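You operate a simulated robot arm through the tools that you are given. There is no shell and no other tool.

Carry out the task below with a simulated robot arm. There is one attempt and no reset: what you move stays moved.

Task
Tip the fruit from the yellow cup into the bowl of almonds and stir until evenly mixed.
Fine: the emptied cup and the stirrer go back to their spots; the other cups keep their fruit. Set down upright: what you pick out, white stirrer.

It is judged by the outcome, as a careful person would: the job done as asked, and still so three seconds after it is handed in. It fails if anything else is knocked over, pushed out of place, dropped, spilled or broken.

Robot
A 7-joint arm with a two-finger parallel gripper, fixed in place. Base frame: the origin is on the floor under the middle of its stand, x ahead of it, y to its left, z up; the work surface is at about z = 90. Units: cm, rad, N and s.
With the tool pointing down near the work surface it reaches from about 30 to 68 cm from the base axis. Its first joint turns from -1.152 to 1.152 rad. Payload 1.57 kg.
Tool frame: the origin (TCP) lies between the finger pads and is the grasp point; the fingertips stand 3 cm ahead of it; z points along the fingers, y is the line along which they close. Largest opening 11 cm; finger width 2.4, thickness 1.2; the body of the gripper, 4.8 by 11.2 cm, starts 7.8 cm behind the TCP.
Orientation is told as [roll, pitch, yaw] about the base's x, y, z axes, in that order, counted from this pose: with the fingers straight down and closing along the base's y, the tool's x points along the base's -x, its y along +y and its z along -z.

Tools
- The arm moves only by the tool drive_tool. Its arguments are lists of equal length, an entry for each row: "gripper": the gripper command, from -1 (fully open) to 1 (shut), values between in proportion; "linear": the shift along the tool's x, y, z in cm, a list of three; "rot": the turn, a rotation vector about the tool's x, y, z in degrees, a list of three. In form: {"gripper": [gripper, ...], "linear": [[dx, dy, dz], ...], "rot": [[wx, wy, wz], ...]}. A call has 1 to 20 rows; each row is the pose to reach, as a shift and turn from the pose commanded when the call began, along the tool's axes at that moment. Rows are played at 5 a second. More than 5 cm and 0.15 rad between two rows, or a gripper value outside its range, and nothing of the call is played. A pose out of reach is approached as far as the arm can. The call stops where the force on the tool passes 40 N (or 10 N more than at its start, if that is more) or the arm is blocked; 0.2 s more then pass. The fingers move at their own pace (about 10.8 cm/s each) and stop on an object; they squeeze with about 39 N. The grip force told is the motor's: it shows also when the fingers shut on nothing. Time passes only in rows, and 0.2 s behind the last, so rows that repeat a pose let the fingers close. It gives the time, the measured TCP pose, the force on the tool (base axes), the opening and the grip force at its end, in the units of the frame above (readings bear some noise), with the torque about the TCP (base axes, N m) and any sound that the robot's microphone picked up, and new pictures: "pictures" is both (left out), scene, wrist or none.
- Cameras (640 x 400 px; columns grow to the right, rows downward): "scene" is fixed at [15.65, -39.03, 141.32]; the picture's right is [0.79, -0.61, 0.00], its down [-0.34, -0.44, -0.83] and it looks along [0.51, 0.66, -0.56] (base axes); focal length 214 px, centre (320, 200). "wrist" rides on the gripper at [7, 1.6, -14.1] in the tool frame; the picture's right is [-0.23, 0.97, 0.00], its down [-0.86, -0.20, -0.48] and it looks along [-0.47, -0.11, 0.88] (tool axes); focal length 222 px, centre (320, 200). There is no depth. A picture from a camera that has moved, and an enlarged one, comes with that camera's place and axes in the base frame and with its lens. The place of the scene camera against the robot may be out by one fixed shift of up to 1.2 cm in any direction.
- zoom(camera, box): a new picture of the part [left, top, right, bottom] of that camera's present view, enlarged. It takes no simulated time.
- job_done(): hands the job in; it is judged then, once.

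Places have to be worked out from the pictures, the camera data and where the tool is seen. Open the gripper and draw the arm clear of the work before you hand the job in, unless the task says otherwise.

The tools are called after "Emit:" by a JSON object that holds its "name" and its "arguments". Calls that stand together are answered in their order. drive_tool: Moves the arm, as the interface text tells. Its arguments: {"type":"object","properties":{"gripper":{"type":"array"},"linear":{"type":"array"},"rot":{"type":"array"},"pictures":{"type":"string","enum":["both","scene","wrist","none"]}},"required":["gripper","linear","rot"]} The other tools are called the same way: zoom (camera, box) takes an enlarged picture of a part of a camera's view; job_done () hands the job in.

At the start:

```text
time: 0.0
position: [34.41, -7.69, 129.64]
ee_rot: [0.0, -0.001, -0.001]
force: [-0.7, 0.2, 0.8]
torque: [0.01, -0.01, -0.03]
finger_gap: 11.0
grasp_force: 0.1
```

scene: 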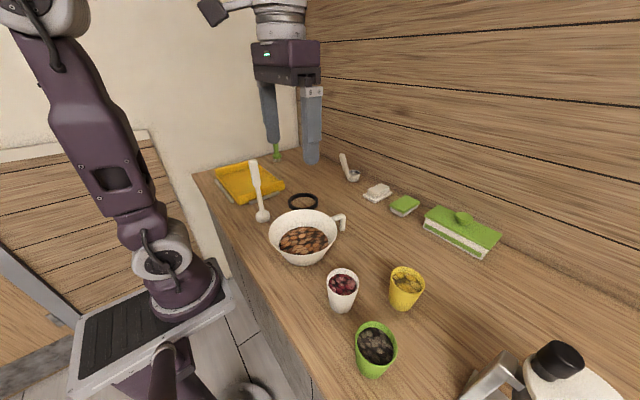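
wrist: 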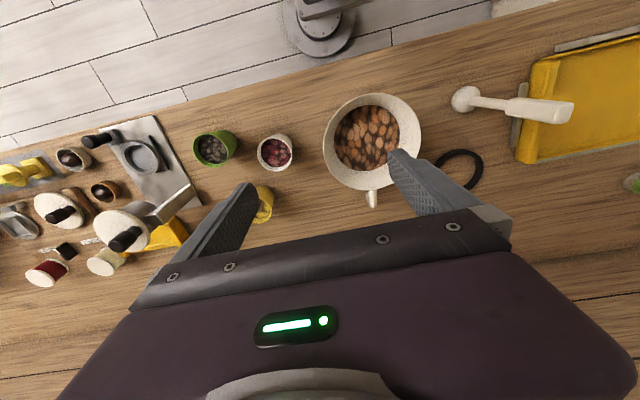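

I'll start by looking closely at the work area: cups, bowl and the white stirrer, before moving anything.

Emit:
{"name": "zoom", "arguments": {"camera": "scene", "box": [200, 140, 360, 240]}}

Emit:
{"name": "zoom", "arguments": {"camera": "scene", "box": [260, 200, 460, 390]}}

Emit:
{"name": "zoom", "arguments": {"camera": "wrist", "box": [160, 60, 480, 260]}}

Emit:
{"name": "zoom", "arguments": {"camera": "wrist", "box": [420, 40, 640, 200]}}

```text
4.00 times, centred on (280, 190) of scene
camera zoom: at [15.65, -39.03, 141.32], right [0.79, -0.61, 0.0], down [-0.34, -0.44, -0.83], along [0.51, 0.66, -0.56], focal length 858 px, centre (480, 240)
```

zoom: 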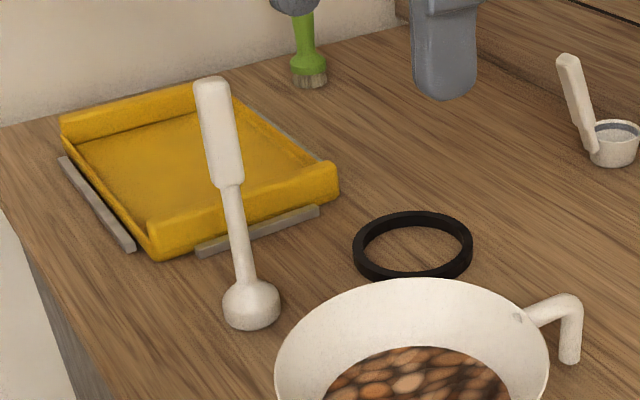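

```text
2.11 times, centred on (360, 295) of scene
camera zoom: at [15.65, -39.03, 141.32], right [0.79, -0.61, 0.0], down [-0.34, -0.44, -0.83], along [0.51, 0.66, -0.56], focal length 452 px, centre (236, 0)
```

zoom: 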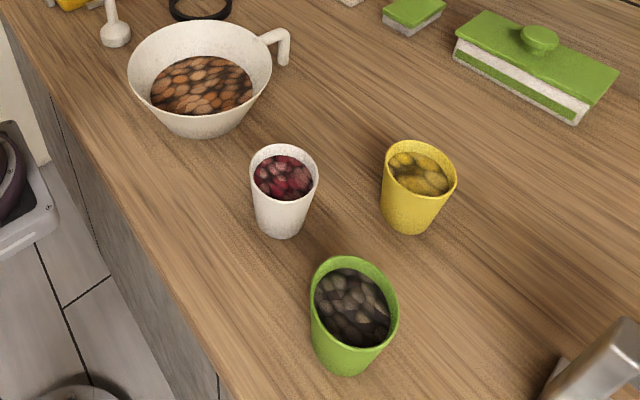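

```text
2.00 times, centred on (320, 160) of wrist
camera zoom: at [27.4, -6.08, 143.97], right [0.23, 0.97, 0.0], down [0.86, -0.2, 0.48], along [0.47, -0.11, -0.88], focal length 444 px, centre (320, 280)
```

zoom: 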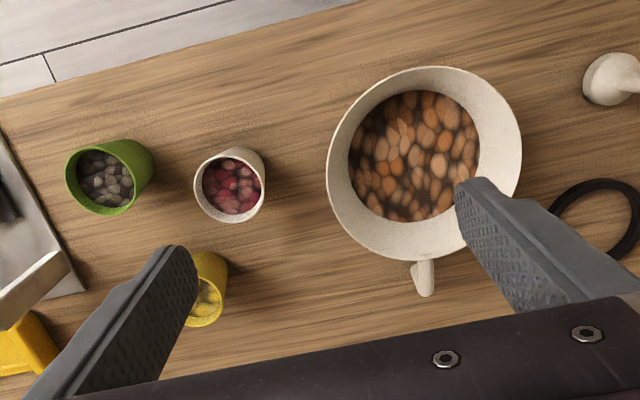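

```text
2.50 times, centred on (530, 120) of wrist
camera zoom: at [27.4, -6.08, 143.97], right [0.23, 0.97, 0.0], down [0.86, -0.2, 0.48], along [0.47, -0.11, -0.88], focal length 555 px, centre (-205, 400)
```

zoom: 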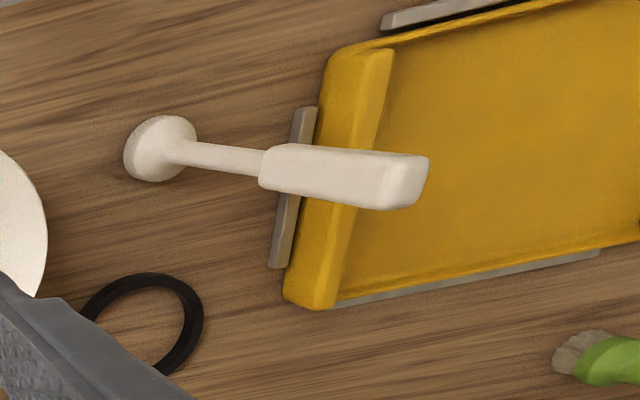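

The bowl sits near (41, 2) with its rim at z≈97.5. The yellow cup is near (51.5, -26), white cup near (39, -18), green cup near (36, -31), and the stirrer stands upright near (38.3, 23.2), reaching up to z≈112. First I turn the tool by yaw -90° in free air over the yellow cup, to check reach and get a better look.

Emit:
{"name": "drive_tool", "arguments": {"gripper": [-1, -1, -1, -1, -1, -1, -1, -1, -1, -1, -1, -1], "linear": [[-0.9, -1.0, 0.2], [-1.8, -2.0, 0.4], [-2.7, -3.0, 0.6], [-3.6, -4.0, 0.8], [-4.5, -5.0, 1.0], [-5.4, -6.0, 1.2], [-6.3, -7.0, 1.4], [-7.2, -8.0, 1.6], [-8.1, -9.0, 1.8], [-9.0, -10.0, 2.0], [-9.9, -11.0, 2.2], [-10.6, -12.0, 2.4]], "rot": [[0, 0, 7.5], [0, 0, 15], [0, 0, 22.5], [0, 0, 30], [0, 0, 37.5], [0, 0, 45], [0, 0, 52.5], [0, 0, 60], [0, 0, 67.5], [0, 0, 75], [0, 0, 82.5], [0, 0, 90]]}}

```text
time: 2.6
position: [45.13, -19.79, 127.34]
ee_rot: [0.001, -0.001, -1.572]
force: [0.6, 0.8, -0.8]
torque: [-0.02, 0.0, -0.02]
finger_gap: 11.0
grasp_force: 0.0
camera wrist: at [46.67, -12.73, 141.56], right [0.97, -0.23, 0.0], down [-0.2, -0.85, 0.48], along [-0.11, -0.47, -0.88], focal length 222 px, centre (320, 200)
```

scene: 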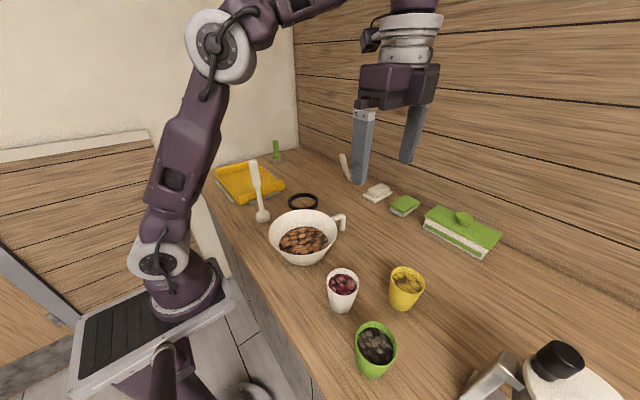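
wrist: 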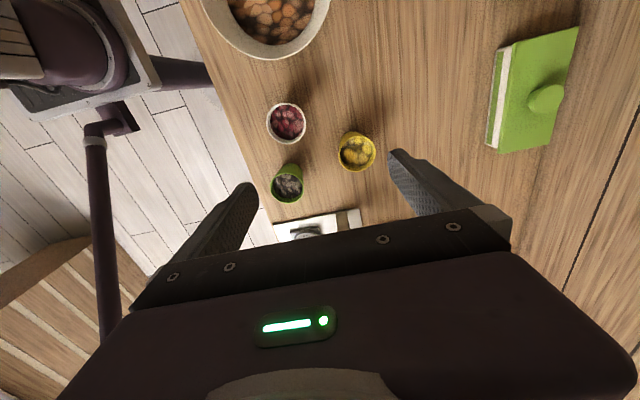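

The yaw turn worked. I zoom on the cups from this view to fix their positions.

Emit:
{"name": "zoom", "arguments": {"camera": "wrist", "box": [240, 80, 400, 220]}}

Emit:
{"name": "zoom", "arguments": {"camera": "scene", "box": [320, 250, 440, 390]}}

```text
2.86 times, centred on (320, 150) of wrist
camera zoom: at [46.67, -12.73, 141.56], right [0.97, -0.23, 0.0], down [-0.2, -0.85, 0.48], along [-0.11, -0.47, -0.88], focal length 635 px, centre (320, 343)
```

zoom: 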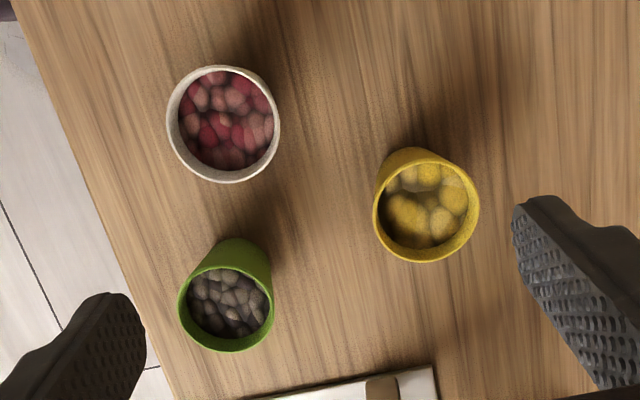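

```text
2.86 times, centred on (380, 320) of scene
camera zoom: at [15.65, -39.03, 141.32], right [0.79, -0.61, 0.0], down [-0.34, -0.44, -0.83], along [0.51, 0.66, -0.56], focal length 613 px, centre (149, -143)
```

zoom: 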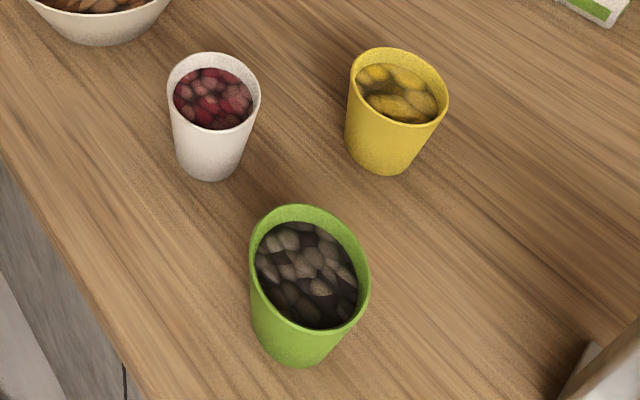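

The yellow cup's axis comes out at about (50.6, -27.3), rim z≈98.3 and rim radius 3.75. White cup is near (38.8, -18.6) and green near (35, -31.5). Before touching anything I test in free air above the bowl whether the arm can hold the hand horizontally, as pouring needs. First I move there with yaw -60°.

Emit:
{"name": "drive_tool", "arguments": {"gripper": [-1, -1, -1, -1, -1, -1, -1, -1, -1, -1], "linear": [[2.4, -0.56, 0.2], [4.8, -1.12, 0.4], [7.2, -1.68, 0.6], [9.6, -2.24, 0.8], [12.0, -2.8, 1.0], [14.4, -3.36, 1.2], [16.8, -3.92, 1.4], [19.2, -4.48, 1.6], [21.6, -5.04, 1.8], [24.2, -5.6, 2.0]], "rot": [[0, 0, -3], [0, 0, -6], [0, 0, -9], [0, 0, -12], [0, 0, -15], [0, 0, -18], [0, 0, -21], [0, 0, -24], [0, 0, -27], [0, 0, -30]]}}

```text
time: 4.8
position: [39.42, 4.55, 125.18]
ee_rot: [0.001, 0.0, -1.044]
force: [-1.1, 0.7, -0.2]
torque: [-0.02, 0.0, 0.01]
finger_gap: 10.99
grasp_force: 0.1
camera wrist: at [37.31, 11.42, 139.53], right [0.96, 0.29, 0.0], down [0.26, -0.84, 0.48], along [0.14, -0.46, -0.88], focal length 222 px, centre (320, 200)
```

scene: 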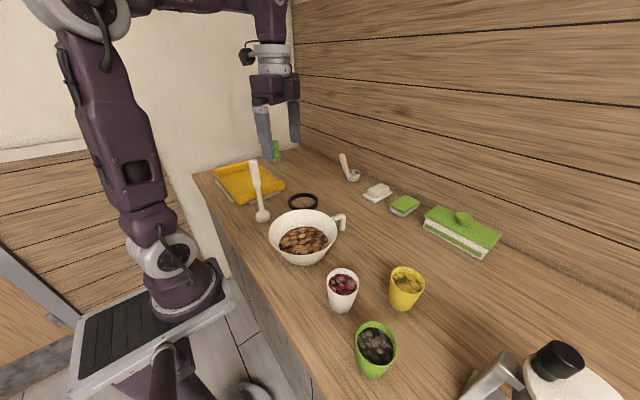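
wrist: 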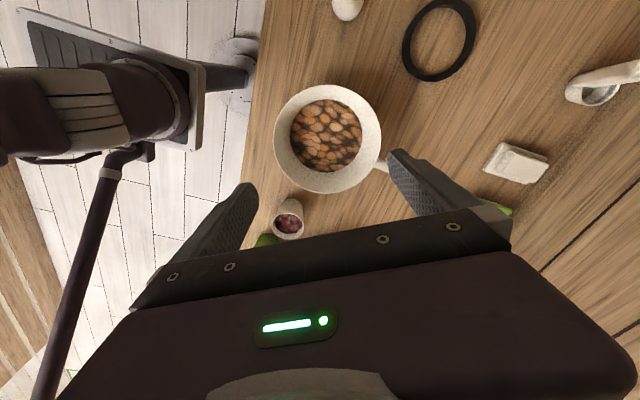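

Position reached, and the bowl centre reads about (41.5, 2.2). Now I tilt about the closing axis in steps, to see how far the wrist can go towards a horizontal hand.

Emit:
{"name": "drive_tool", "arguments": {"gripper": [-1, -1, -1, -1, -1, -1, -1, -1, -1, -1, -1, -1], "linear": [[0, 0, 0], [0, 0, 0], [0, 0, 0], [0, 0, 0], [0, 0, 0], [0, 0, 0], [0, 0, 0], [0, 0, 0], [0, 0, 0], [0, 0, 0], [0, 0, 0], [0, 0, 0]], "rot": [[0, 8, 0], [0, 16, 0], [0, 24, 0], [0, 32, 0], [0, 40, 0], [0, 48, 0], [0, 56, 0], [0, 64, 0], [0, 72, 0], [0, 80, 0], [0, 88, 0], [0, 95, 0]], "pictures": "scene"}}

```text
time: 7.4
position: [39.42, 4.34, 125.23]
ee_rot: [3.133, 1.48, 2.087]
force: [0.2, 0.2, -0.1]
torque: [0.01, 0.0, 0.07]
finger_gap: 11.0
grasp_force: 0.0
```

scene: 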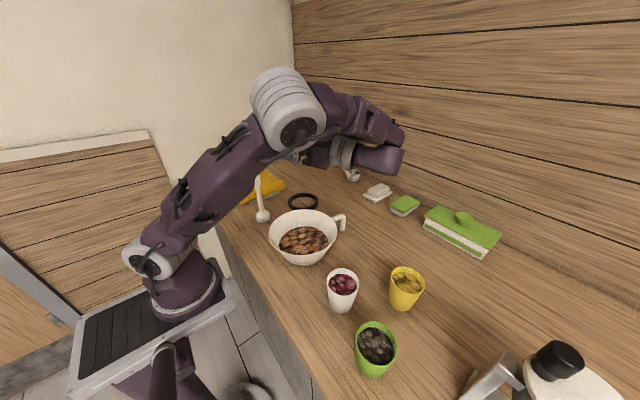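

The 95° tilt was reached at the intended spot. Now I test lowering this pose towards pouring height, down to z≈110, still clear of the bowl.

Emit:
{"name": "drive_tool", "arguments": {"gripper": [-1, -1, -1, -1, -1, -1, -1, -1], "linear": [[-2, 0, -0.17], [-4, 0, -0.35], [-6, 0, -0.52], [-8, 0, -0.7], [-10, 0, -0.87], [-12, 0, -1.05], [-14, 0, -1.22], [-15.5, 0, -1.35]], "rot": [[0, 0, 0], [0, 0, 0], [0, 0, 0], [0, 0, 0], [0, 0, 0], [0, 0, 0], [0, 0, 0], [0, 0, 0]]}}

```text
time: 9.2
position: [39.39, 4.57, 109.6]
ee_rot: [3.137, 1.484, 2.09]
force: [-0.8, -0.7, -0.4]
torque: [0.02, -0.01, 0.02]
finger_gap: 11.01
grasp_force: 0.1
camera wrist: at [48.12, -7.41, 115.58], right [0.83, 0.5, -0.23], down [0.03, -0.45, -0.89], along [-0.55, 0.74, -0.39], focal length 222 px, centre (320, 200)
```

scene: 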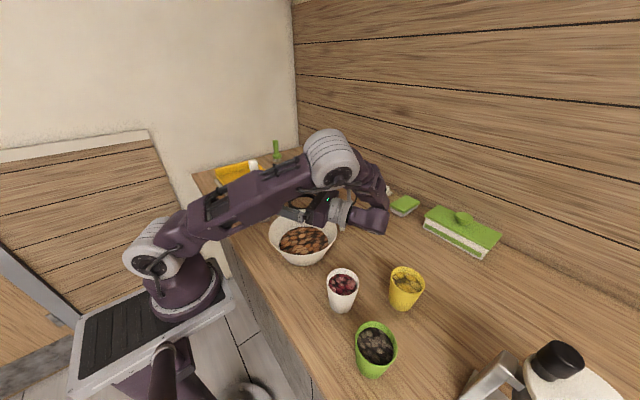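
wrist: 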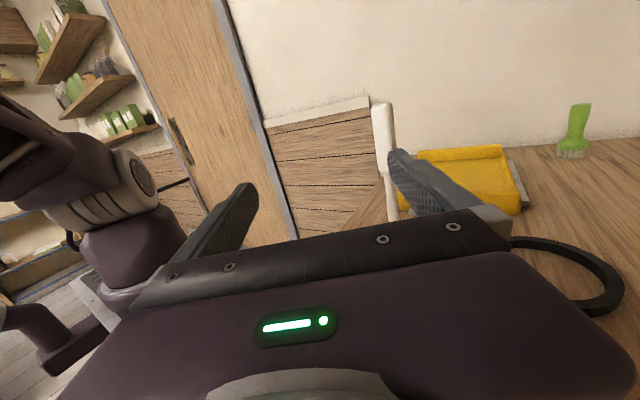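

The arm holds it well at z≈109.6 with nothing touched. I test the last 5 cm down to the real pouring height.

Emit:
{"name": "drive_tool", "arguments": {"gripper": [-1, -1, -1, -1], "linear": [[-1.3, 0, -0.1], [-2.6, 0, -0.22], [-3.9, 0, -0.33], [-5, 0, -0.43]], "rot": [[0, 0, 0], [0, 0, 0], [0, 0, 0], [0, 0, 0]], "pictures": "scene"}}

Emit:
{"name": "zoom", "arguments": {"camera": "scene", "box": [240, 110, 440, 290]}}

```text
time: 10.2
position: [39.39, 4.49, 104.74]
ee_rot: [3.135, 1.484, 2.089]
force: [0.6, 0.6, 0.4]
torque: [-0.02, 0.04, -0.01]
finger_gap: 11.0
grasp_force: 0.1
```

scene: 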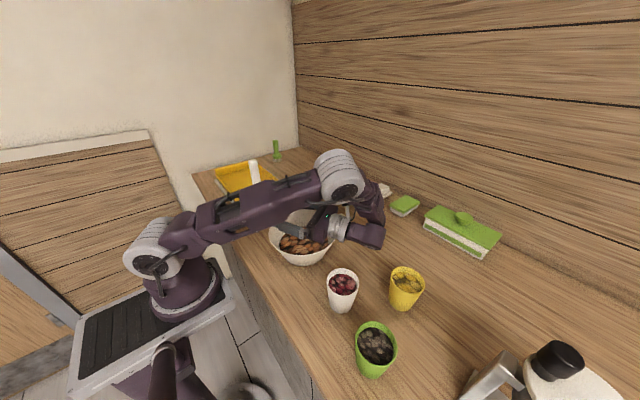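

```text
2.22 times, centred on (340, 200) of scene
camera zoom: at [15.65, -39.03, 141.32], right [0.79, -0.61, 0.0], down [-0.34, -0.44, -0.83], along [0.51, 0.66, -0.56], focal length 477 px, centre (276, 200)
```

zoom: 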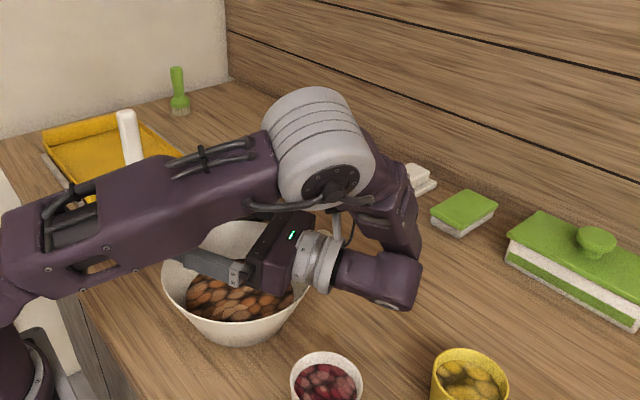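

The pouring height is reachable, but the upper arm runs close over the hand. I check from the wrist camera how much room is left for the cup.

Emit:
{"name": "zoom", "arguments": {"camera": "wrist", "box": [0, 0, 640, 400]}}

```text
1.00 times, centred on (320, 200) of wrist (not enlarged: the box is as wide or as high as the picture)
camera zoom: at [48.1, -7.44, 110.58], right [0.83, 0.51, -0.23], down [0.03, -0.45, -0.89], along [-0.55, 0.74, -0.39], focal length 222 px, centre (320, 200)
```

zoom: 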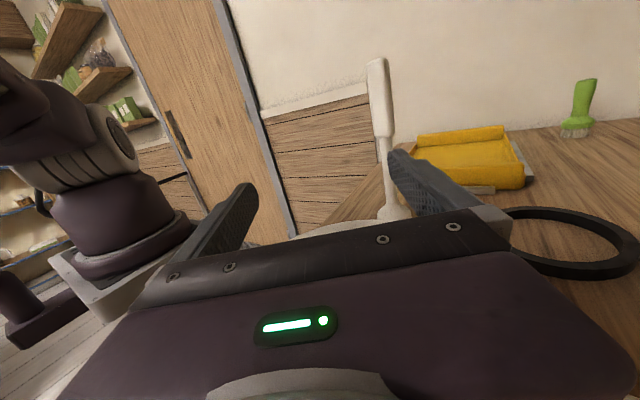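

The fingers' surroundings are clear there, so the pour pose works. I raise back up before turning to the grasp posture over the yellow cup.

Emit:
{"name": "drive_tool", "arguments": {"gripper": [-1, -1, -1, -1, -1, -1, -1, -1], "linear": [[2.5, 0, 0.22], [5, 0, 0.44], [7.5, 0, 0.66], [10, 0, 0.87], [12.5, 0, 1.09], [15, 0, 1.31], [17.5, 0, 1.53], [19.9, 0, 1.74]], "rot": [[0, 0, 0], [0, 0, 0], [0, 0, 0], [0, 0, 0], [0, 0, 0], [0, 0, 0], [0, 0, 0], [0, 0, 0]], "pictures": "none"}}

Emit:
{"name": "drive_tool", "arguments": {"gripper": [-1, -1, -1, -1, -1, -1, -1, -1, -1, -1, -1, -1, -1, -1, -1, -1, -1, -1, -1, -1], "linear": [[-0.22, -0.31, -1.33], [-0.44, -0.62, -2.67], [-0.66, -0.92, -4.0], [-0.88, -1.23, -5.34], [-1.1, -1.54, -6.67], [-1.32, -1.85, -8.01], [-1.54, -2.15, -9.34], [-1.76, -2.46, -10.68], [-1.98, -2.77, -12.01], [-2.2, -3.08, -13.35], [-2.41, -3.38, -14.68], [-2.63, -3.69, -16.02], [-2.85, -4.0, -17.35], [-3.07, -4.3, -18.69], [-3.29, -4.61, -20.02], [-3.51, -4.92, -21.36], [-3.73, -5.23, -22.7], [-3.95, -5.54, -24.03], [-4.17, -5.84, -25.37], [-4.39, -6.15, -26.7]], "rot": [[0, -6.5, 0], [0, -13, 0], [0, -19.5, 0], [0, -26, 0], [0, -32.5, 0], [0, -39, 0], [0, -45.5, 0], [0, -52, 0], [0, -58.5, 0], [0, -65, 0], [0, -71.5, 0], [0, -78, 0], [0, -84.5, 0], [0, -91, 0], [0, -97.5, 0], [0, -104, 0], [0, -110.5, 0], [0, -117, 0], [0, -123.5, 0], [0, -130, 0]]}}

```text
time: 12.0
position: [39.38, 4.5, 124.78]
ee_rot: [-3.134, 1.483, 2.103]
force: [0.1, -0.3, -0.5]
torque: [-0.01, 0.03, -0.02]
finger_gap: 11.02
grasp_force: 0.1
```

```text
time: 16.2
position: [47.18, -21.32, 117.98]
ee_rot: [0.001, -0.614, -1.047]
force: [0.2, -0.5, -0.8]
torque: [-0.02, 0.01, -0.01]
finger_gap: 10.98
grasp_force: 0.1
camera wrist: at [41.65, -8.44, 125.63], right [0.94, 0.33, 0.13], down [0.04, -0.47, 0.88], along [0.35, -0.82, -0.45], focal length 222 px, centre (320, 200)
```

scene: 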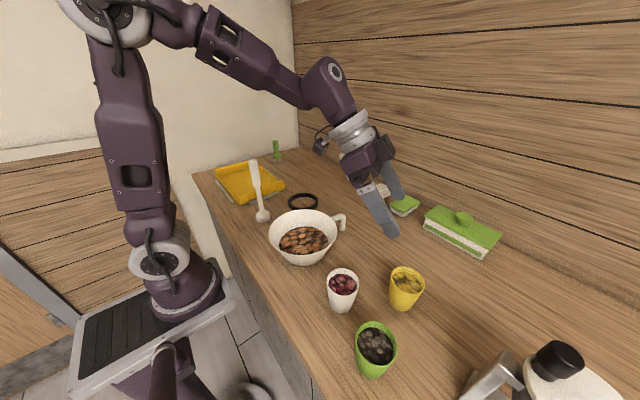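
wrist: 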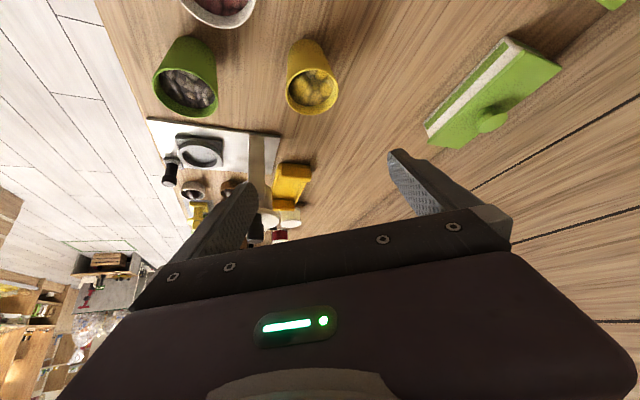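

The hand is now in the lean-back grasp posture (35°) at a safe height. I zoom to fix the yellow cup once more from this side.

Emit:
{"name": "zoom", "arguments": {"camera": "wrist", "box": [240, 20, 400, 120]}}

Emit:
{"name": "zoom", "arguments": {"camera": "scene", "box": [340, 220, 460, 320]}}

```text
4.00 times, centred on (320, 70) of wrist
camera zoom: at [41.65, -8.44, 125.63], right [0.94, 0.33, 0.13], down [0.04, -0.47, 0.88], along [0.35, -0.82, -0.45], focal length 888 px, centre (320, 720)
```

zoom: 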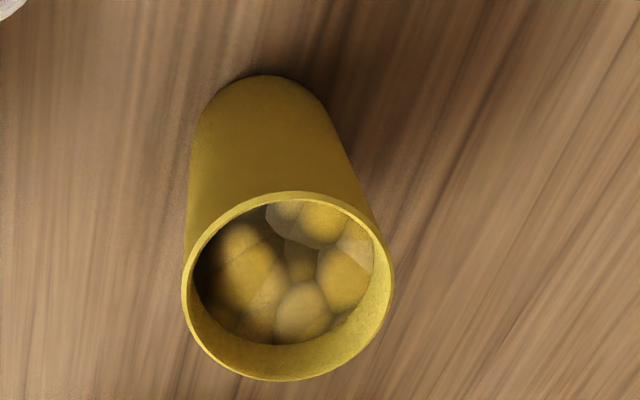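

```text
4.00 times, centred on (400, 270) of scene
camera zoom: at [15.65, -39.03, 141.32], right [0.79, -0.61, 0.0], down [-0.34, -0.44, -0.83], along [0.51, 0.66, -0.56], focal length 858 px, centre (0, -80)
```

zoom: 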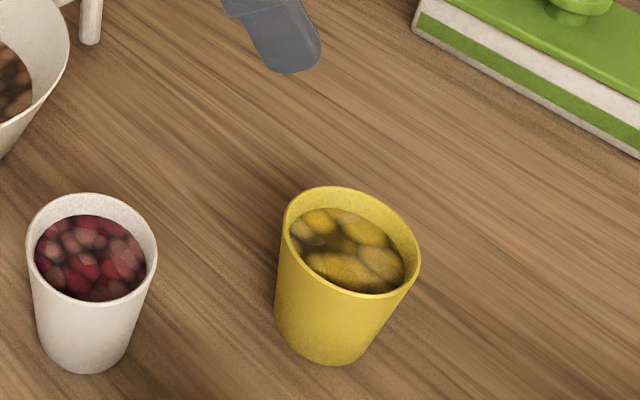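

The views agree on the yellow cup's axis at about (50.7, -27.0), with rim z≈98.3. I lower straight down to a pre-grasp point 12 cm back along the tool axis.

Emit:
{"name": "drive_tool", "arguments": {"gripper": [-1, -1, -1, -1, -1, -1, -1], "linear": [[1.12, 0.03, 1.55], [2.24, 0.06, 3.1], [3.36, 0.09, 4.65], [4.48, 0.12, 6.2], [5.6, 0.15, 7.75], [6.72, 0.18, 9.3], [7.84, 0.21, 10.85]], "rot": [[0, 0, 0], [0, 0, 0], [0, 0, 0], [0, 0, 0], [0, 0, 0], [0, 0, 0], [0, 0, 0]]}}

```text
time: 17.8
position: [47.27, -21.02, 104.57]
ee_rot: [0.0, -0.61, -1.047]
force: [0.5, 0.5, 0.5]
torque: [0.01, -0.02, 0.03]
finger_gap: 10.96
grasp_force: 0.2
camera wrist: at [41.72, -8.21, 112.32], right [0.94, 0.33, 0.13], down [0.04, -0.47, 0.88], along [0.35, -0.82, -0.45], focal length 222 px, centre (320, 200)
```

scene: 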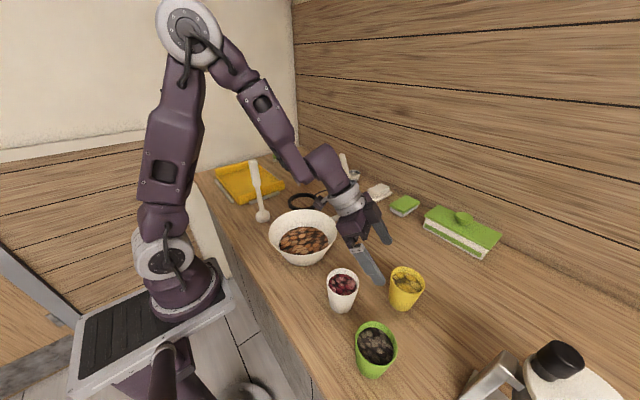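
wrist: 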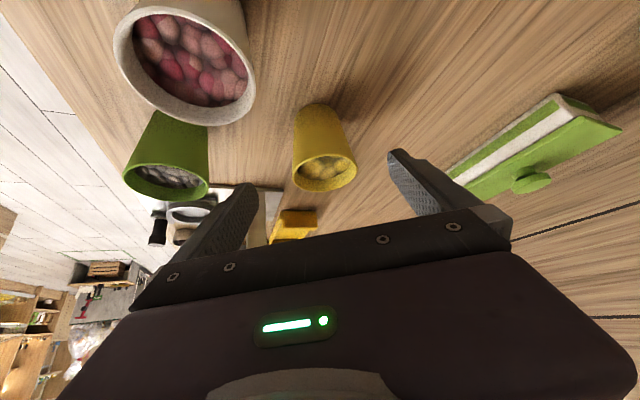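

The cup lies centred between the fingers (lateral error near zero). I advance 12 cm along the tool axis with the gripper open.

Emit:
{"name": "drive_tool", "arguments": {"gripper": [-1, -1, -1, -1, -1, -1, -1, -1, -1, -1], "linear": [[0, 0, 1.2], [0, 0, 2.4], [0, 0, 3.6], [0, 0, 4.8], [0, 0, 6], [0, 0, 7.2], [0, 0, 8.4], [0, 0, 9.6], [0, 0, 10.8], [0, 0, 12]], "rot": [[0, 0, 0], [0, 0, 0], [0, 0, 0], [0, 0, 0], [0, 0, 0], [0, 0, 0], [0, 0, 0], [0, 0, 0], [0, 0, 0], [0, 0, 0]]}}

Emit:
{"name": "zoom", "arguments": {"camera": "scene", "box": [320, 220, 460, 320]}}

Emit:
{"name": "zoom", "arguments": {"camera": "wrist", "box": [180, 80, 460, 260]}}

```text
time: 20.0
position: [50.76, -26.93, 94.67]
ee_rot: [0.001, -0.612, -1.049]
force: [0.4, -0.9, -0.4]
torque: [-0.02, 0.03, -0.01]
finger_gap: 11.02
grasp_force: 0.1
camera wrist: at [45.2, -14.16, 102.44], right [0.94, 0.33, 0.13], down [0.04, -0.47, 0.88], along [0.35, -0.82, -0.45], focal length 222 px, centre (320, 200)
```

scene: 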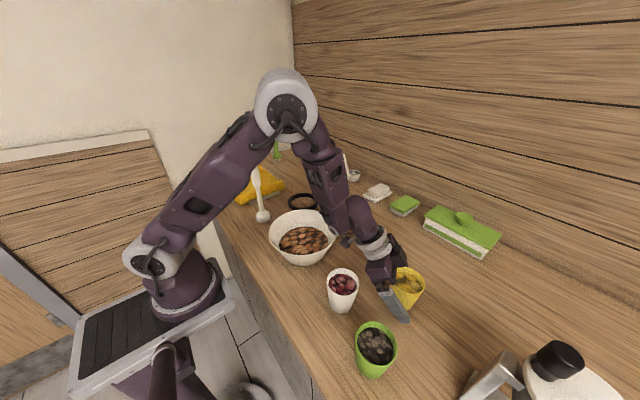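
wrist: 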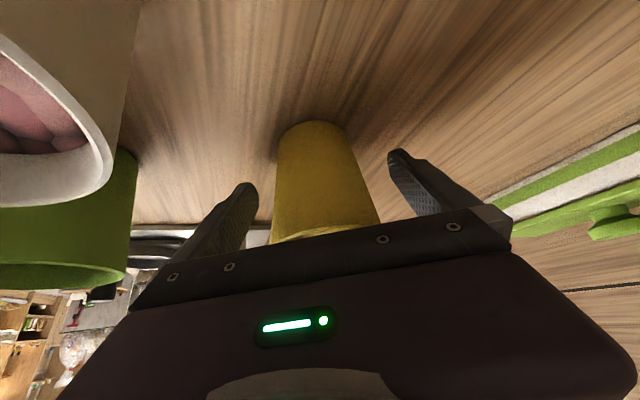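

```text
4.00 times, centred on (390, 270) of scene
camera zoom: at [15.65, -39.03, 141.32], right [0.79, -0.61, 0.0], down [-0.34, -0.44, -0.83], along [0.51, 0.66, -0.56], focal length 858 px, centre (40, -80)
```

zoom: 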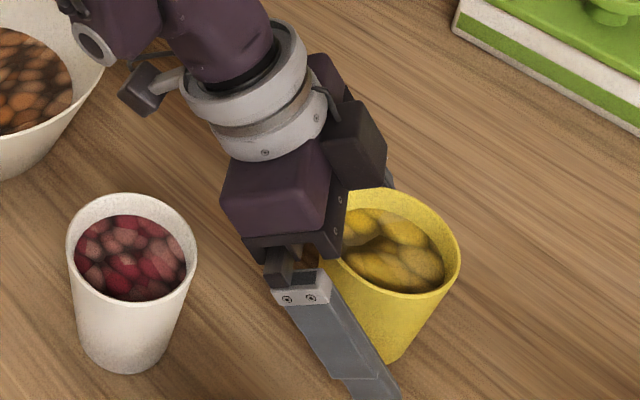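

```text
2.22 times, centred on (320, 170) of wrist
camera zoom: at [45.2, -14.16, 102.44], right [0.94, 0.33, 0.13], down [0.04, -0.47, 0.88], along [0.35, -0.82, -0.45], focal length 494 px, centre (320, 267)
```

zoom: 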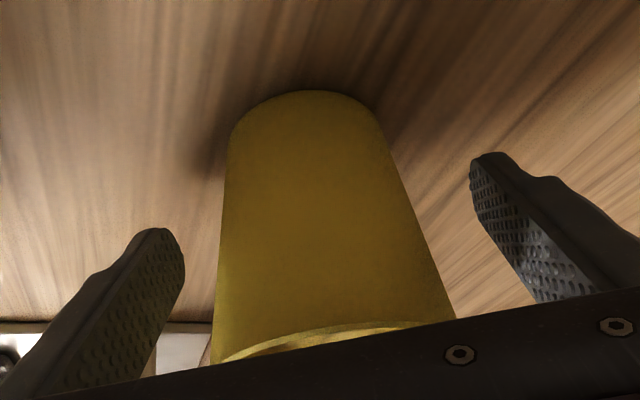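

The cup sits centred between the finger pads. I close gently in steps without moving.

Emit:
{"name": "drive_tool", "arguments": {"gripper": [-0.7, -0.45, -0.3, -0.2, -0.1, 0.0, 0.15, 0.4, 0.4, 0.4], "linear": [[0, 0, 0], [0, 0, 0], [0, 0, 0], [0, 0, 0], [0, 0, 0], [0, 0, 0], [0, 0, 0], [0, 0, 0], [0, 0, 0], [0, 0, 0]], "rot": [[0, 0, 0], [0, 0, 0], [0, 0, 0], [0, 0, 0], [0, 0, 0], [0, 0, 0], [0, 0, 0], [0, 0, 0], [0, 0, 0], [0, 0, 0]]}}

Emit:
{"name": "zoom", "arguments": {"camera": "scene", "box": [320, 220, 460, 320]}}

```text
time: 22.2
position: [50.75, -26.93, 94.56]
ee_rot: [0.001, -0.61, -1.048]
force: [-0.4, 0.2, 1.3]
torque: [-0.01, 0.01, 0.01]
finger_gap: 6.86
grasp_force: 39.0
camera wrist: at [45.19, -14.16, 102.46], right [0.94, 0.33, 0.13], down [0.04, -0.47, 0.88], along [0.35, -0.82, -0.45], focal length 222 px, centre (320, 200)
```

scene: 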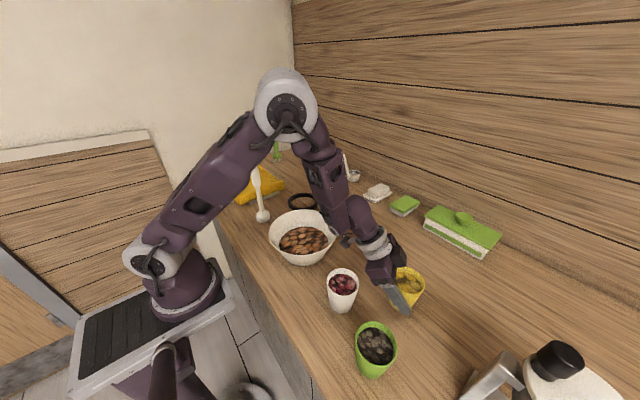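
wrist: 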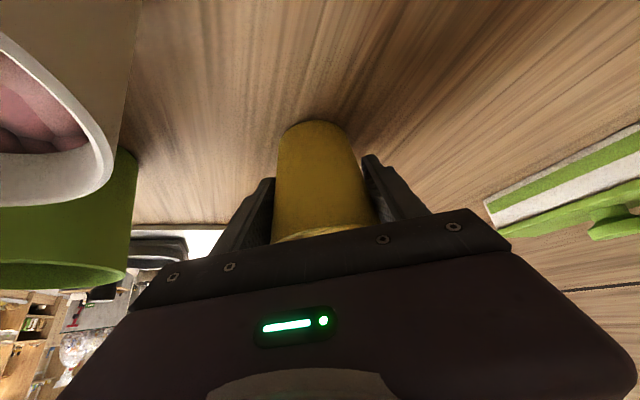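

```text
4.00 times, centred on (390, 270) of scene
camera zoom: at [15.65, -39.03, 141.32], right [0.79, -0.61, 0.0], down [-0.34, -0.44, -0.83], along [0.51, 0.66, -0.56], focal length 858 px, centre (40, -80)
```

zoom: 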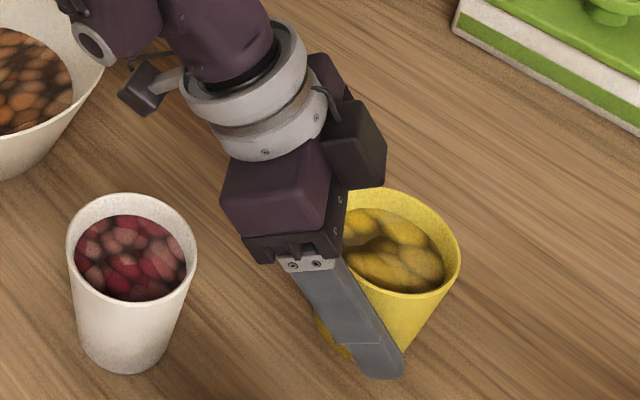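

Cup gripped at 6.86 cm with 39 N, and it has not shifted. I lift straight up slowly, keeping it upright.

Emit:
{"name": "drive_tool", "arguments": {"gripper": [0.4, 0.4, 0.4, 0.4, 0.4, 0.4], "linear": [[-0.29, 0, -0.41], [-0.86, 0, -1.23], [-1.72, 0, -2.46], [-2.87, 0, -4.1], [-4.02, 0, -5.73], [-5.16, 0, -7.37]], "rot": [[0, 0, 0], [0, 0, 0], [0, 0, 0], [0, 0, 0], [0, 0, 0], [0, 0, 0]]}}

Emit:
{"name": "zoom", "arguments": {"camera": "scene", "box": [320, 180, 460, 300]}}

```text
time: 23.6
position: [50.65, -26.98, 103.82]
ee_rot: [0.0, -0.611, -1.049]
force: [-1.0, -0.6, -0.8]
torque: [0.02, 0.02, -0.02]
finger_gap: 6.86
grasp_force: 39.5
camera wrist: at [45.18, -14.16, 111.57], right [0.94, 0.33, 0.13], down [0.04, -0.47, 0.88], along [0.35, -0.82, -0.45], focal length 222 px, centre (320, 200)
```

scene: 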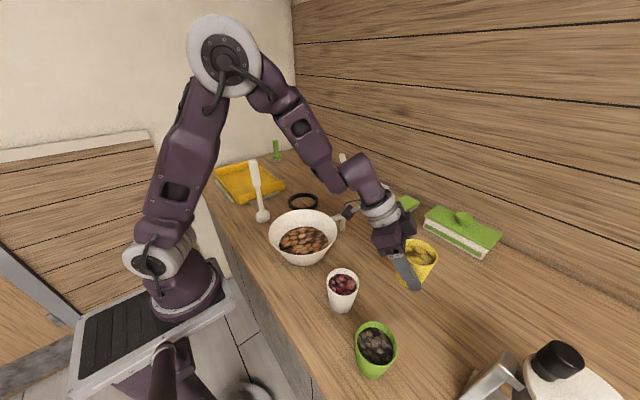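
wrist: 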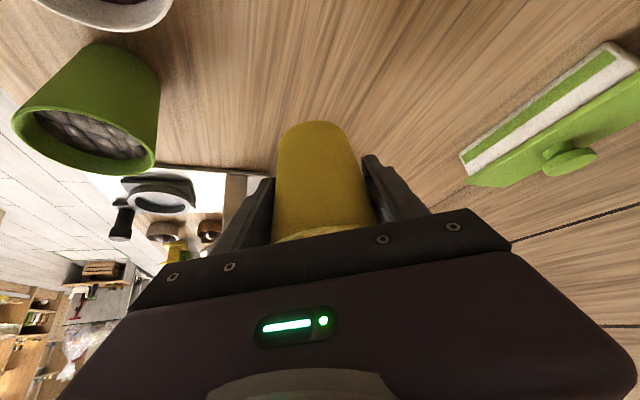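

```text
3.33 times, centred on (390, 240) of scene
camera zoom: at [15.65, -39.03, 141.32], right [0.79, -0.61, 0.0], down [-0.34, -0.44, -0.83], along [0.51, 0.66, -0.56], focal length 715 px, centre (87, 67)
```

zoom: 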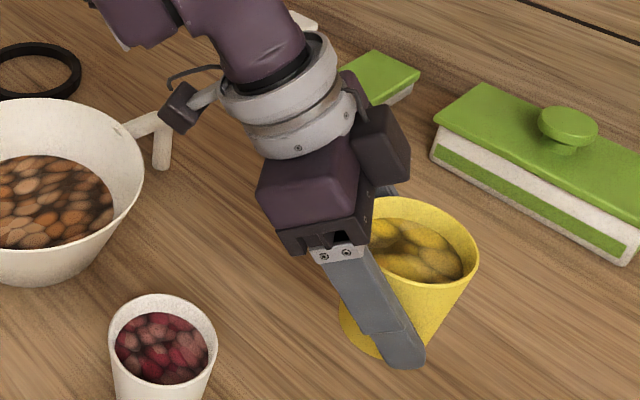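

The cup came up upright with all its fruit. I lift higher and then carry it level across to above the bowl.

Emit:
{"name": "drive_tool", "arguments": {"gripper": [0.4, 0.4, 0.4, 0.4, 0.4, 0.4, 0.4, 0.4], "linear": [[-0.5, 0, -0.7], [-1.6, 0, -2.3], [-2.9, 0, -4.1], [-4.2, 0, -6.0], [-5.5, 0, -7.85], [-6.8, 0, -9.7], [-7.7, 0, -11.0], [-8.15, 0, -11.63]], "rot": [[0, 0, 0], [0, 0, 0], [0, 0, 0], [0, 0, 0], [0, 0, 0], [0, 0, 0], [0, 0, 0], [0, 0, 0]], "pictures": "none"}}

Emit:
{"name": "drive_tool", "arguments": {"gripper": [0.4, 0.4, 0.4, 0.4, 0.4, 0.4, 0.4, 0.4, 0.4, 0.4, 0.4, 0.4, 0.4, 0.4, 0.4, 0.4, 0.4, 0.4, 0.4, 0.4], "linear": [[0.27, 0.07, -0.19], [0.94, 0.23, -0.66], [2.02, 0.49, -1.41], [3.36, 0.82, -2.35], [4.84, 1.18, -3.38], [6.46, 1.57, -4.51], [8.07, 1.96, -5.64], [9.68, 2.35, -6.77], [11.3, 2.75, -7.9], [12.91, 3.14, -9.02], [14.53, 3.53, -10.15], [16.14, 3.92, -11.28], [17.75, 4.32, -12.41], [19.37, 4.71, -13.54], [20.98, 5.1, -14.66], [22.6, 5.49, -15.79], [24.08, 5.85, -16.83], [25.42, 6.18, -17.77], [26.36, 6.41, -18.42], [26.9, 6.54, -18.8]], "rot": [[0, 0, 0], [0, 0, 0], [0, 0, 0], [0, 0, 0], [0, 0, 0], [0, 0, 0], [0, 0, 0], [0, 0, 0], [0, 0, 0], [0, 0, 0], [0, 0, 0], [0, 0, 0], [0, 0, 0], [0, 0, 0], [0, 0, 0], [0, 0, 0], [0, 0, 0], [0, 0, 0], [0, 0, 0], [0, 0, 0]]}}

```text
time: 25.4
position: [50.77, -26.93, 118.1]
ee_rot: [0.003, -0.61, -1.046]
force: [0.6, -0.3, -0.1]
torque: [-0.02, 0.0, 0.0]
finger_gap: 6.81
grasp_force: 39.2
```

```text
time: 29.6
position: [39.88, 4.68, 117.86]
ee_rot: [0.0, -0.611, -1.048]
force: [0.1, -0.9, -1.3]
torque: [0.0, -0.01, -0.01]
finger_gap: 6.82
grasp_force: 39.0
camera wrist: at [34.38, 17.55, 125.64], right [0.94, 0.33, 0.13], down [0.04, -0.47, 0.88], along [0.35, -0.82, -0.45], focal length 222 px, centre (320, 200)
```

scene: 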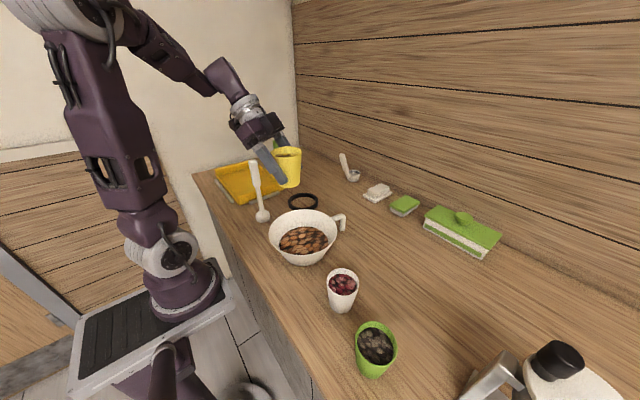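
wrist: 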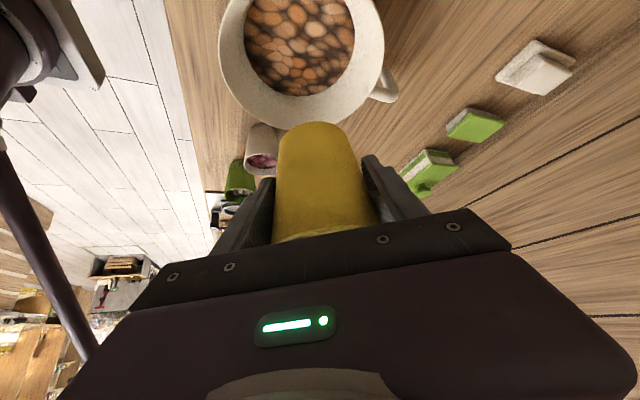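

The cup is upright over the bowl with its fruit inside. I lower to z≈104 while tilting only to 32°, so nothing pours before the lip is low.

Emit:
{"name": "drive_tool", "arguments": {"gripper": [0.4, 0.4, 0.4, 0.4, 0.4, 0.4, 0.4, 0.4, 0.4, 0.4], "linear": [[0.8, 0, 1.14], [1.6, 0, 2.28], [2.4, 0, 3.42], [3.2, 0, 4.56], [4.0, 0, 5.7], [4.8, 0, 6.84], [5.6, 0, 7.98], [6.4, 0, 9.12], [7.2, 0, 10.26], [7.97, 0, 11.38]], "rot": [[0, 3.2, 0], [0, 6.4, 0], [0, 9.6, 0], [0, 12.8, 0], [0, 16, 0], [0, 19.2, 0], [0, 22.4, 0], [0, 25.6, 0], [0, 28.8, 0], [0, 32, 0]]}}

Emit:
{"name": "zoom", "arguments": {"camera": "scene", "box": [240, 130, 400, 280]}}

```text
time: 31.8
position: [39.94, 4.69, 104.11]
ee_rot: [0.0, -0.052, -1.045]
force: [-0.4, 0.3, -1.4]
torque: [0.01, 0.0, 0.02]
finger_gap: 6.82
grasp_force: 38.7
camera wrist: at [37.44, 12.18, 117.94], right [0.96, 0.29, 0.01], down [0.24, -0.82, 0.52], along [0.16, -0.5, -0.85], focal length 222 px, centre (320, 200)
```

scene: 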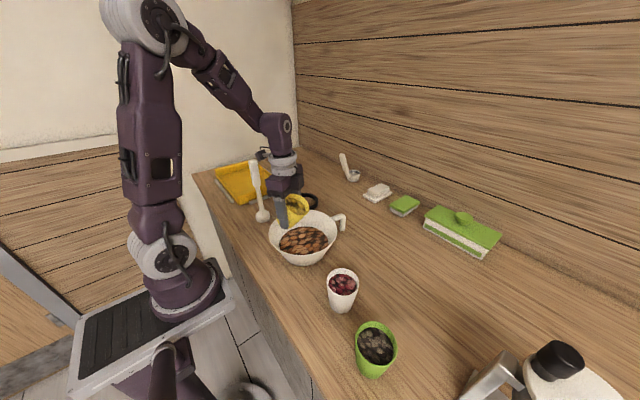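
wrist: 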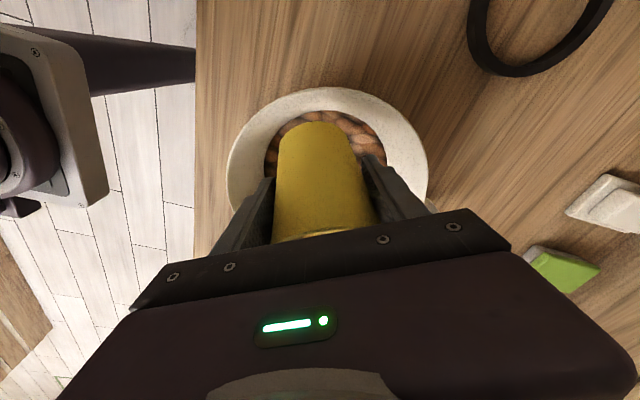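

```text
2.67 times, centred on (320, 205) of scene
camera zoom: at [15.65, -39.03, 141.32], right [0.79, -0.61, 0.0], down [-0.34, -0.44, -0.83], along [0.51, 0.66, -0.56], focal length 572 px, centre (320, 187)
```

zoom: 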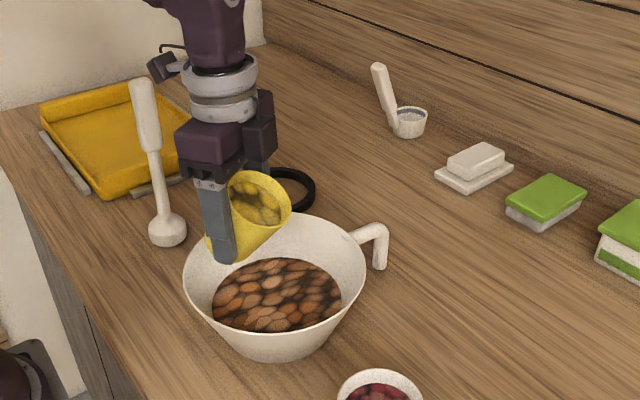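

The tilted mouth now faces the bowl interior and nothing has spilled. I keep tilting slowly at a fixed TCP.

Emit:
{"name": "drive_tool", "arguments": {"gripper": [0.4, 0.4, 0.4, 0.4, 0.4, 0.4, 0.4, 0.4, 0.4, 0.4, 0.4, 0.4], "linear": [[0, 0, 0], [0, 0, 0], [0, 0, 0], [0, 0, 0], [0, 0, 0], [0, 0, 0], [0, 0, 0], [0, 0, 0], [0, 0, 0], [0, 0, 0], [0, 0, 0], [0, 0, 0]], "rot": [[0, 3, 0], [0, 6, 0], [0, 9, 0], [0, 12, 0], [0, 15, 0], [0, 18, 0], [0, 21, 0], [0, 24, 0], [0, 27, 0], [0, 30, 0], [0, 33, 0], [0, 36, 0]], "pictures": "scene"}}

Emit:
{"name": "zoom", "arguments": {"camera": "scene", "box": [240, 150, 400, 280]}}

```text
time: 34.4
position: [40.07, 4.85, 103.91]
ee_rot: [0.0, 0.578, -1.048]
force: [-0.3, 0.5, -0.6]
torque: [-0.01, -0.02, 0.01]
finger_gap: 6.82
grasp_force: 39.0
```

scene: 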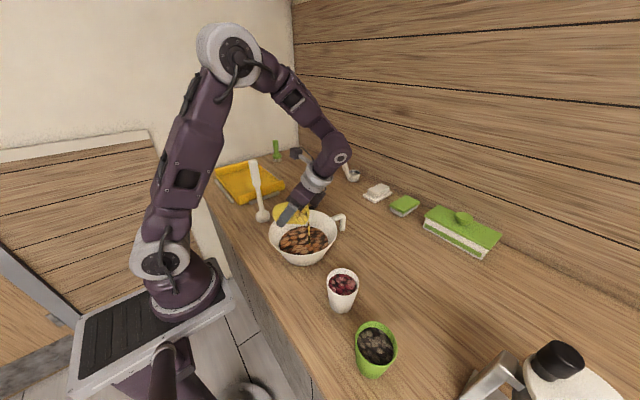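

```text
3.08 times, centred on (320, 215) of scene
camera zoom: at [15.65, -39.03, 141.32], right [0.79, -0.61, 0.0], down [-0.34, -0.44, -0.83], along [0.51, 0.66, -0.56], focal length 660 px, centre (320, 154)
```

zoom: 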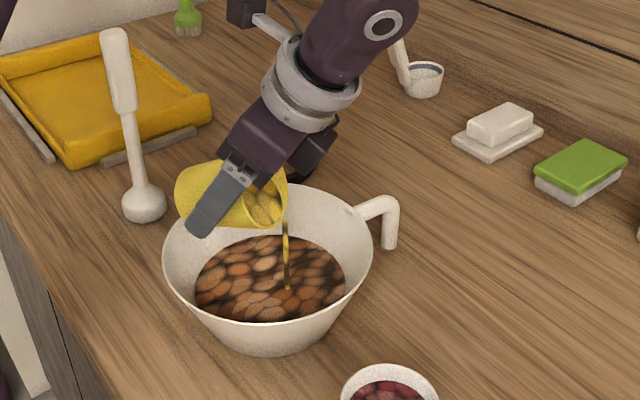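

A stream is running from the lip into the middle of the bowl. I keep tilting slowly.

Emit:
{"name": "drive_tool", "arguments": {"gripper": [0.4, 0.4, 0.4, 0.4, 0.4, 0.4, 0.4, 0.4, 0.4, 0.4, 0.4, 0.4], "linear": [[0, 0, 0], [0, 0, 0], [0, 0, 0], [0, 0, 0], [0, 0, 0], [0, 0, 0], [0, 0, 0], [0, 0, 0], [0, 0, 0], [0, 0, 0], [0, 0, 0], [0, 0, 0]], "rot": [[0, 2, 0], [0, 4, 0], [0, 6, 0], [0, 8, 0], [0, 10, 0], [0, 12, 0], [0, 14, 0], [0, 16, 0], [0, 18, 0], [0, 20, 0], [0, 22, 0], [0, 24, 0]], "pictures": "scene"}}

Emit:
{"name": "zoom", "arguments": {"camera": "scene", "box": [240, 150, 400, 280]}}

```text
time: 37.0
position: [39.92, 4.81, 104.08]
ee_rot: [0.0, 0.997, -1.046]
force: [-0.2, 0.4, -0.9]
torque: [0.02, -0.02, 0.02]
finger_gap: 6.81
grasp_force: 39.1
```

scene: 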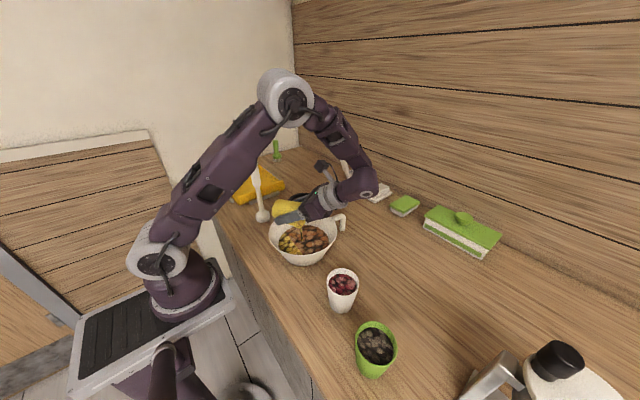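

```text
3.08 times, centred on (320, 215) of scene
camera zoom: at [15.65, -39.03, 141.32], right [0.79, -0.61, 0.0], down [-0.34, -0.44, -0.83], along [0.51, 0.66, -0.56], focal length 660 px, centre (320, 154)
```

zoom: 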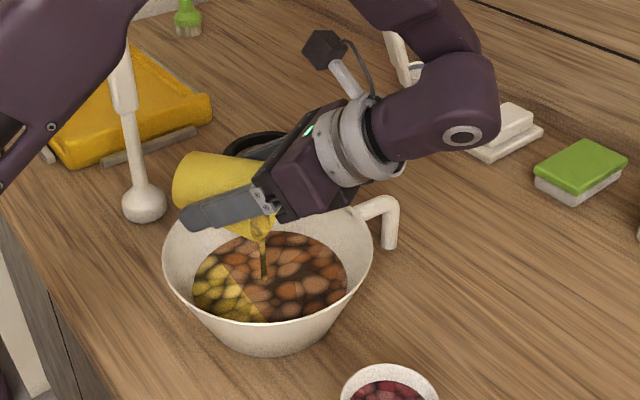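

Yellow fruit is arriving in the bowl and the stream is landing well inside it. I tilt on to about 125° and hold so the cup empties.

Emit:
{"name": "drive_tool", "arguments": {"gripper": [0.4, 0.4, 0.4, 0.4, 0.4, 0.4, 0.4, 0.4, 0.4, 0.4, 0.4, 0.4, 0.4, 0.4, 0.4, 0.4, 0.4, 0.4], "linear": [[0, 0, 0], [0, 0, 0], [0, 0, 0], [0, 0, 0], [0, 0, 0], [0, 0, 0], [0, 0, 0], [0, 0, 0], [0, 0, 0], [0, 0, 0], [0, 0, 0], [0, 0, 0], [0, 0, 0], [0, 0, 0], [0, 0, 0], [0, 0, 0], [0, 0, 0], [0, 0, 0]], "rot": [[0, 2.5, 0], [0, 5, 0], [0, 7.5, 0], [0, 10, 0], [0, 12.5, 0], [0, 15, 0], [0, 17.5, 0], [0, 20, 0], [0, 22.5, 0], [0, 25, 0], [0, 27.5, 0], [0, 30, 0], [0, 32.5, 0], [0, 34, 0], [0, 34, 0], [0, 34, 0], [0, 34, 0], [0, 34, 0]], "pictures": "both"}}

Emit:
{"name": "zoom", "arguments": {"camera": "scene", "box": [240, 150, 400, 280]}}

```text
time: 40.8
position: [39.95, 4.82, 104.12]
ee_rot: [3.139, 1.555, 2.089]
force: [0.4, 0.5, -0.9]
torque: [-0.02, 0.03, 0.01]
finger_gap: 6.67
grasp_force: 38.9
camera wrist: at [48.44, -6.78, 110.94], right [0.84, 0.49, -0.23], down [0.06, -0.5, -0.86], along [-0.54, 0.71, -0.45], focal length 222 px, centre (320, 200)
```

scene: 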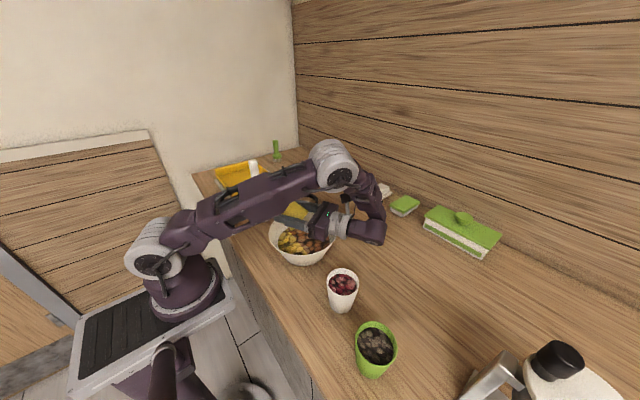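
wrist: 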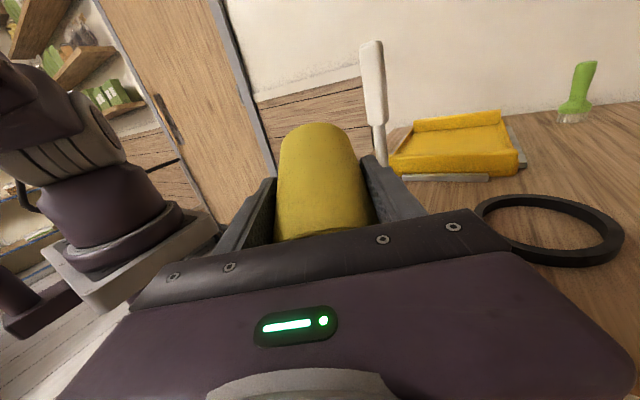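

```text
3.08 times, centred on (320, 215) of scene
camera zoom: at [15.65, -39.03, 141.32], right [0.79, -0.61, 0.0], down [-0.34, -0.44, -0.83], along [0.51, 0.66, -0.56], focal length 660 px, centre (320, 154)
```

zoom: 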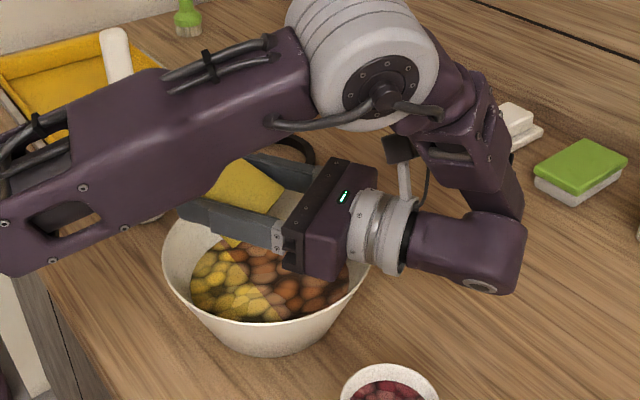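

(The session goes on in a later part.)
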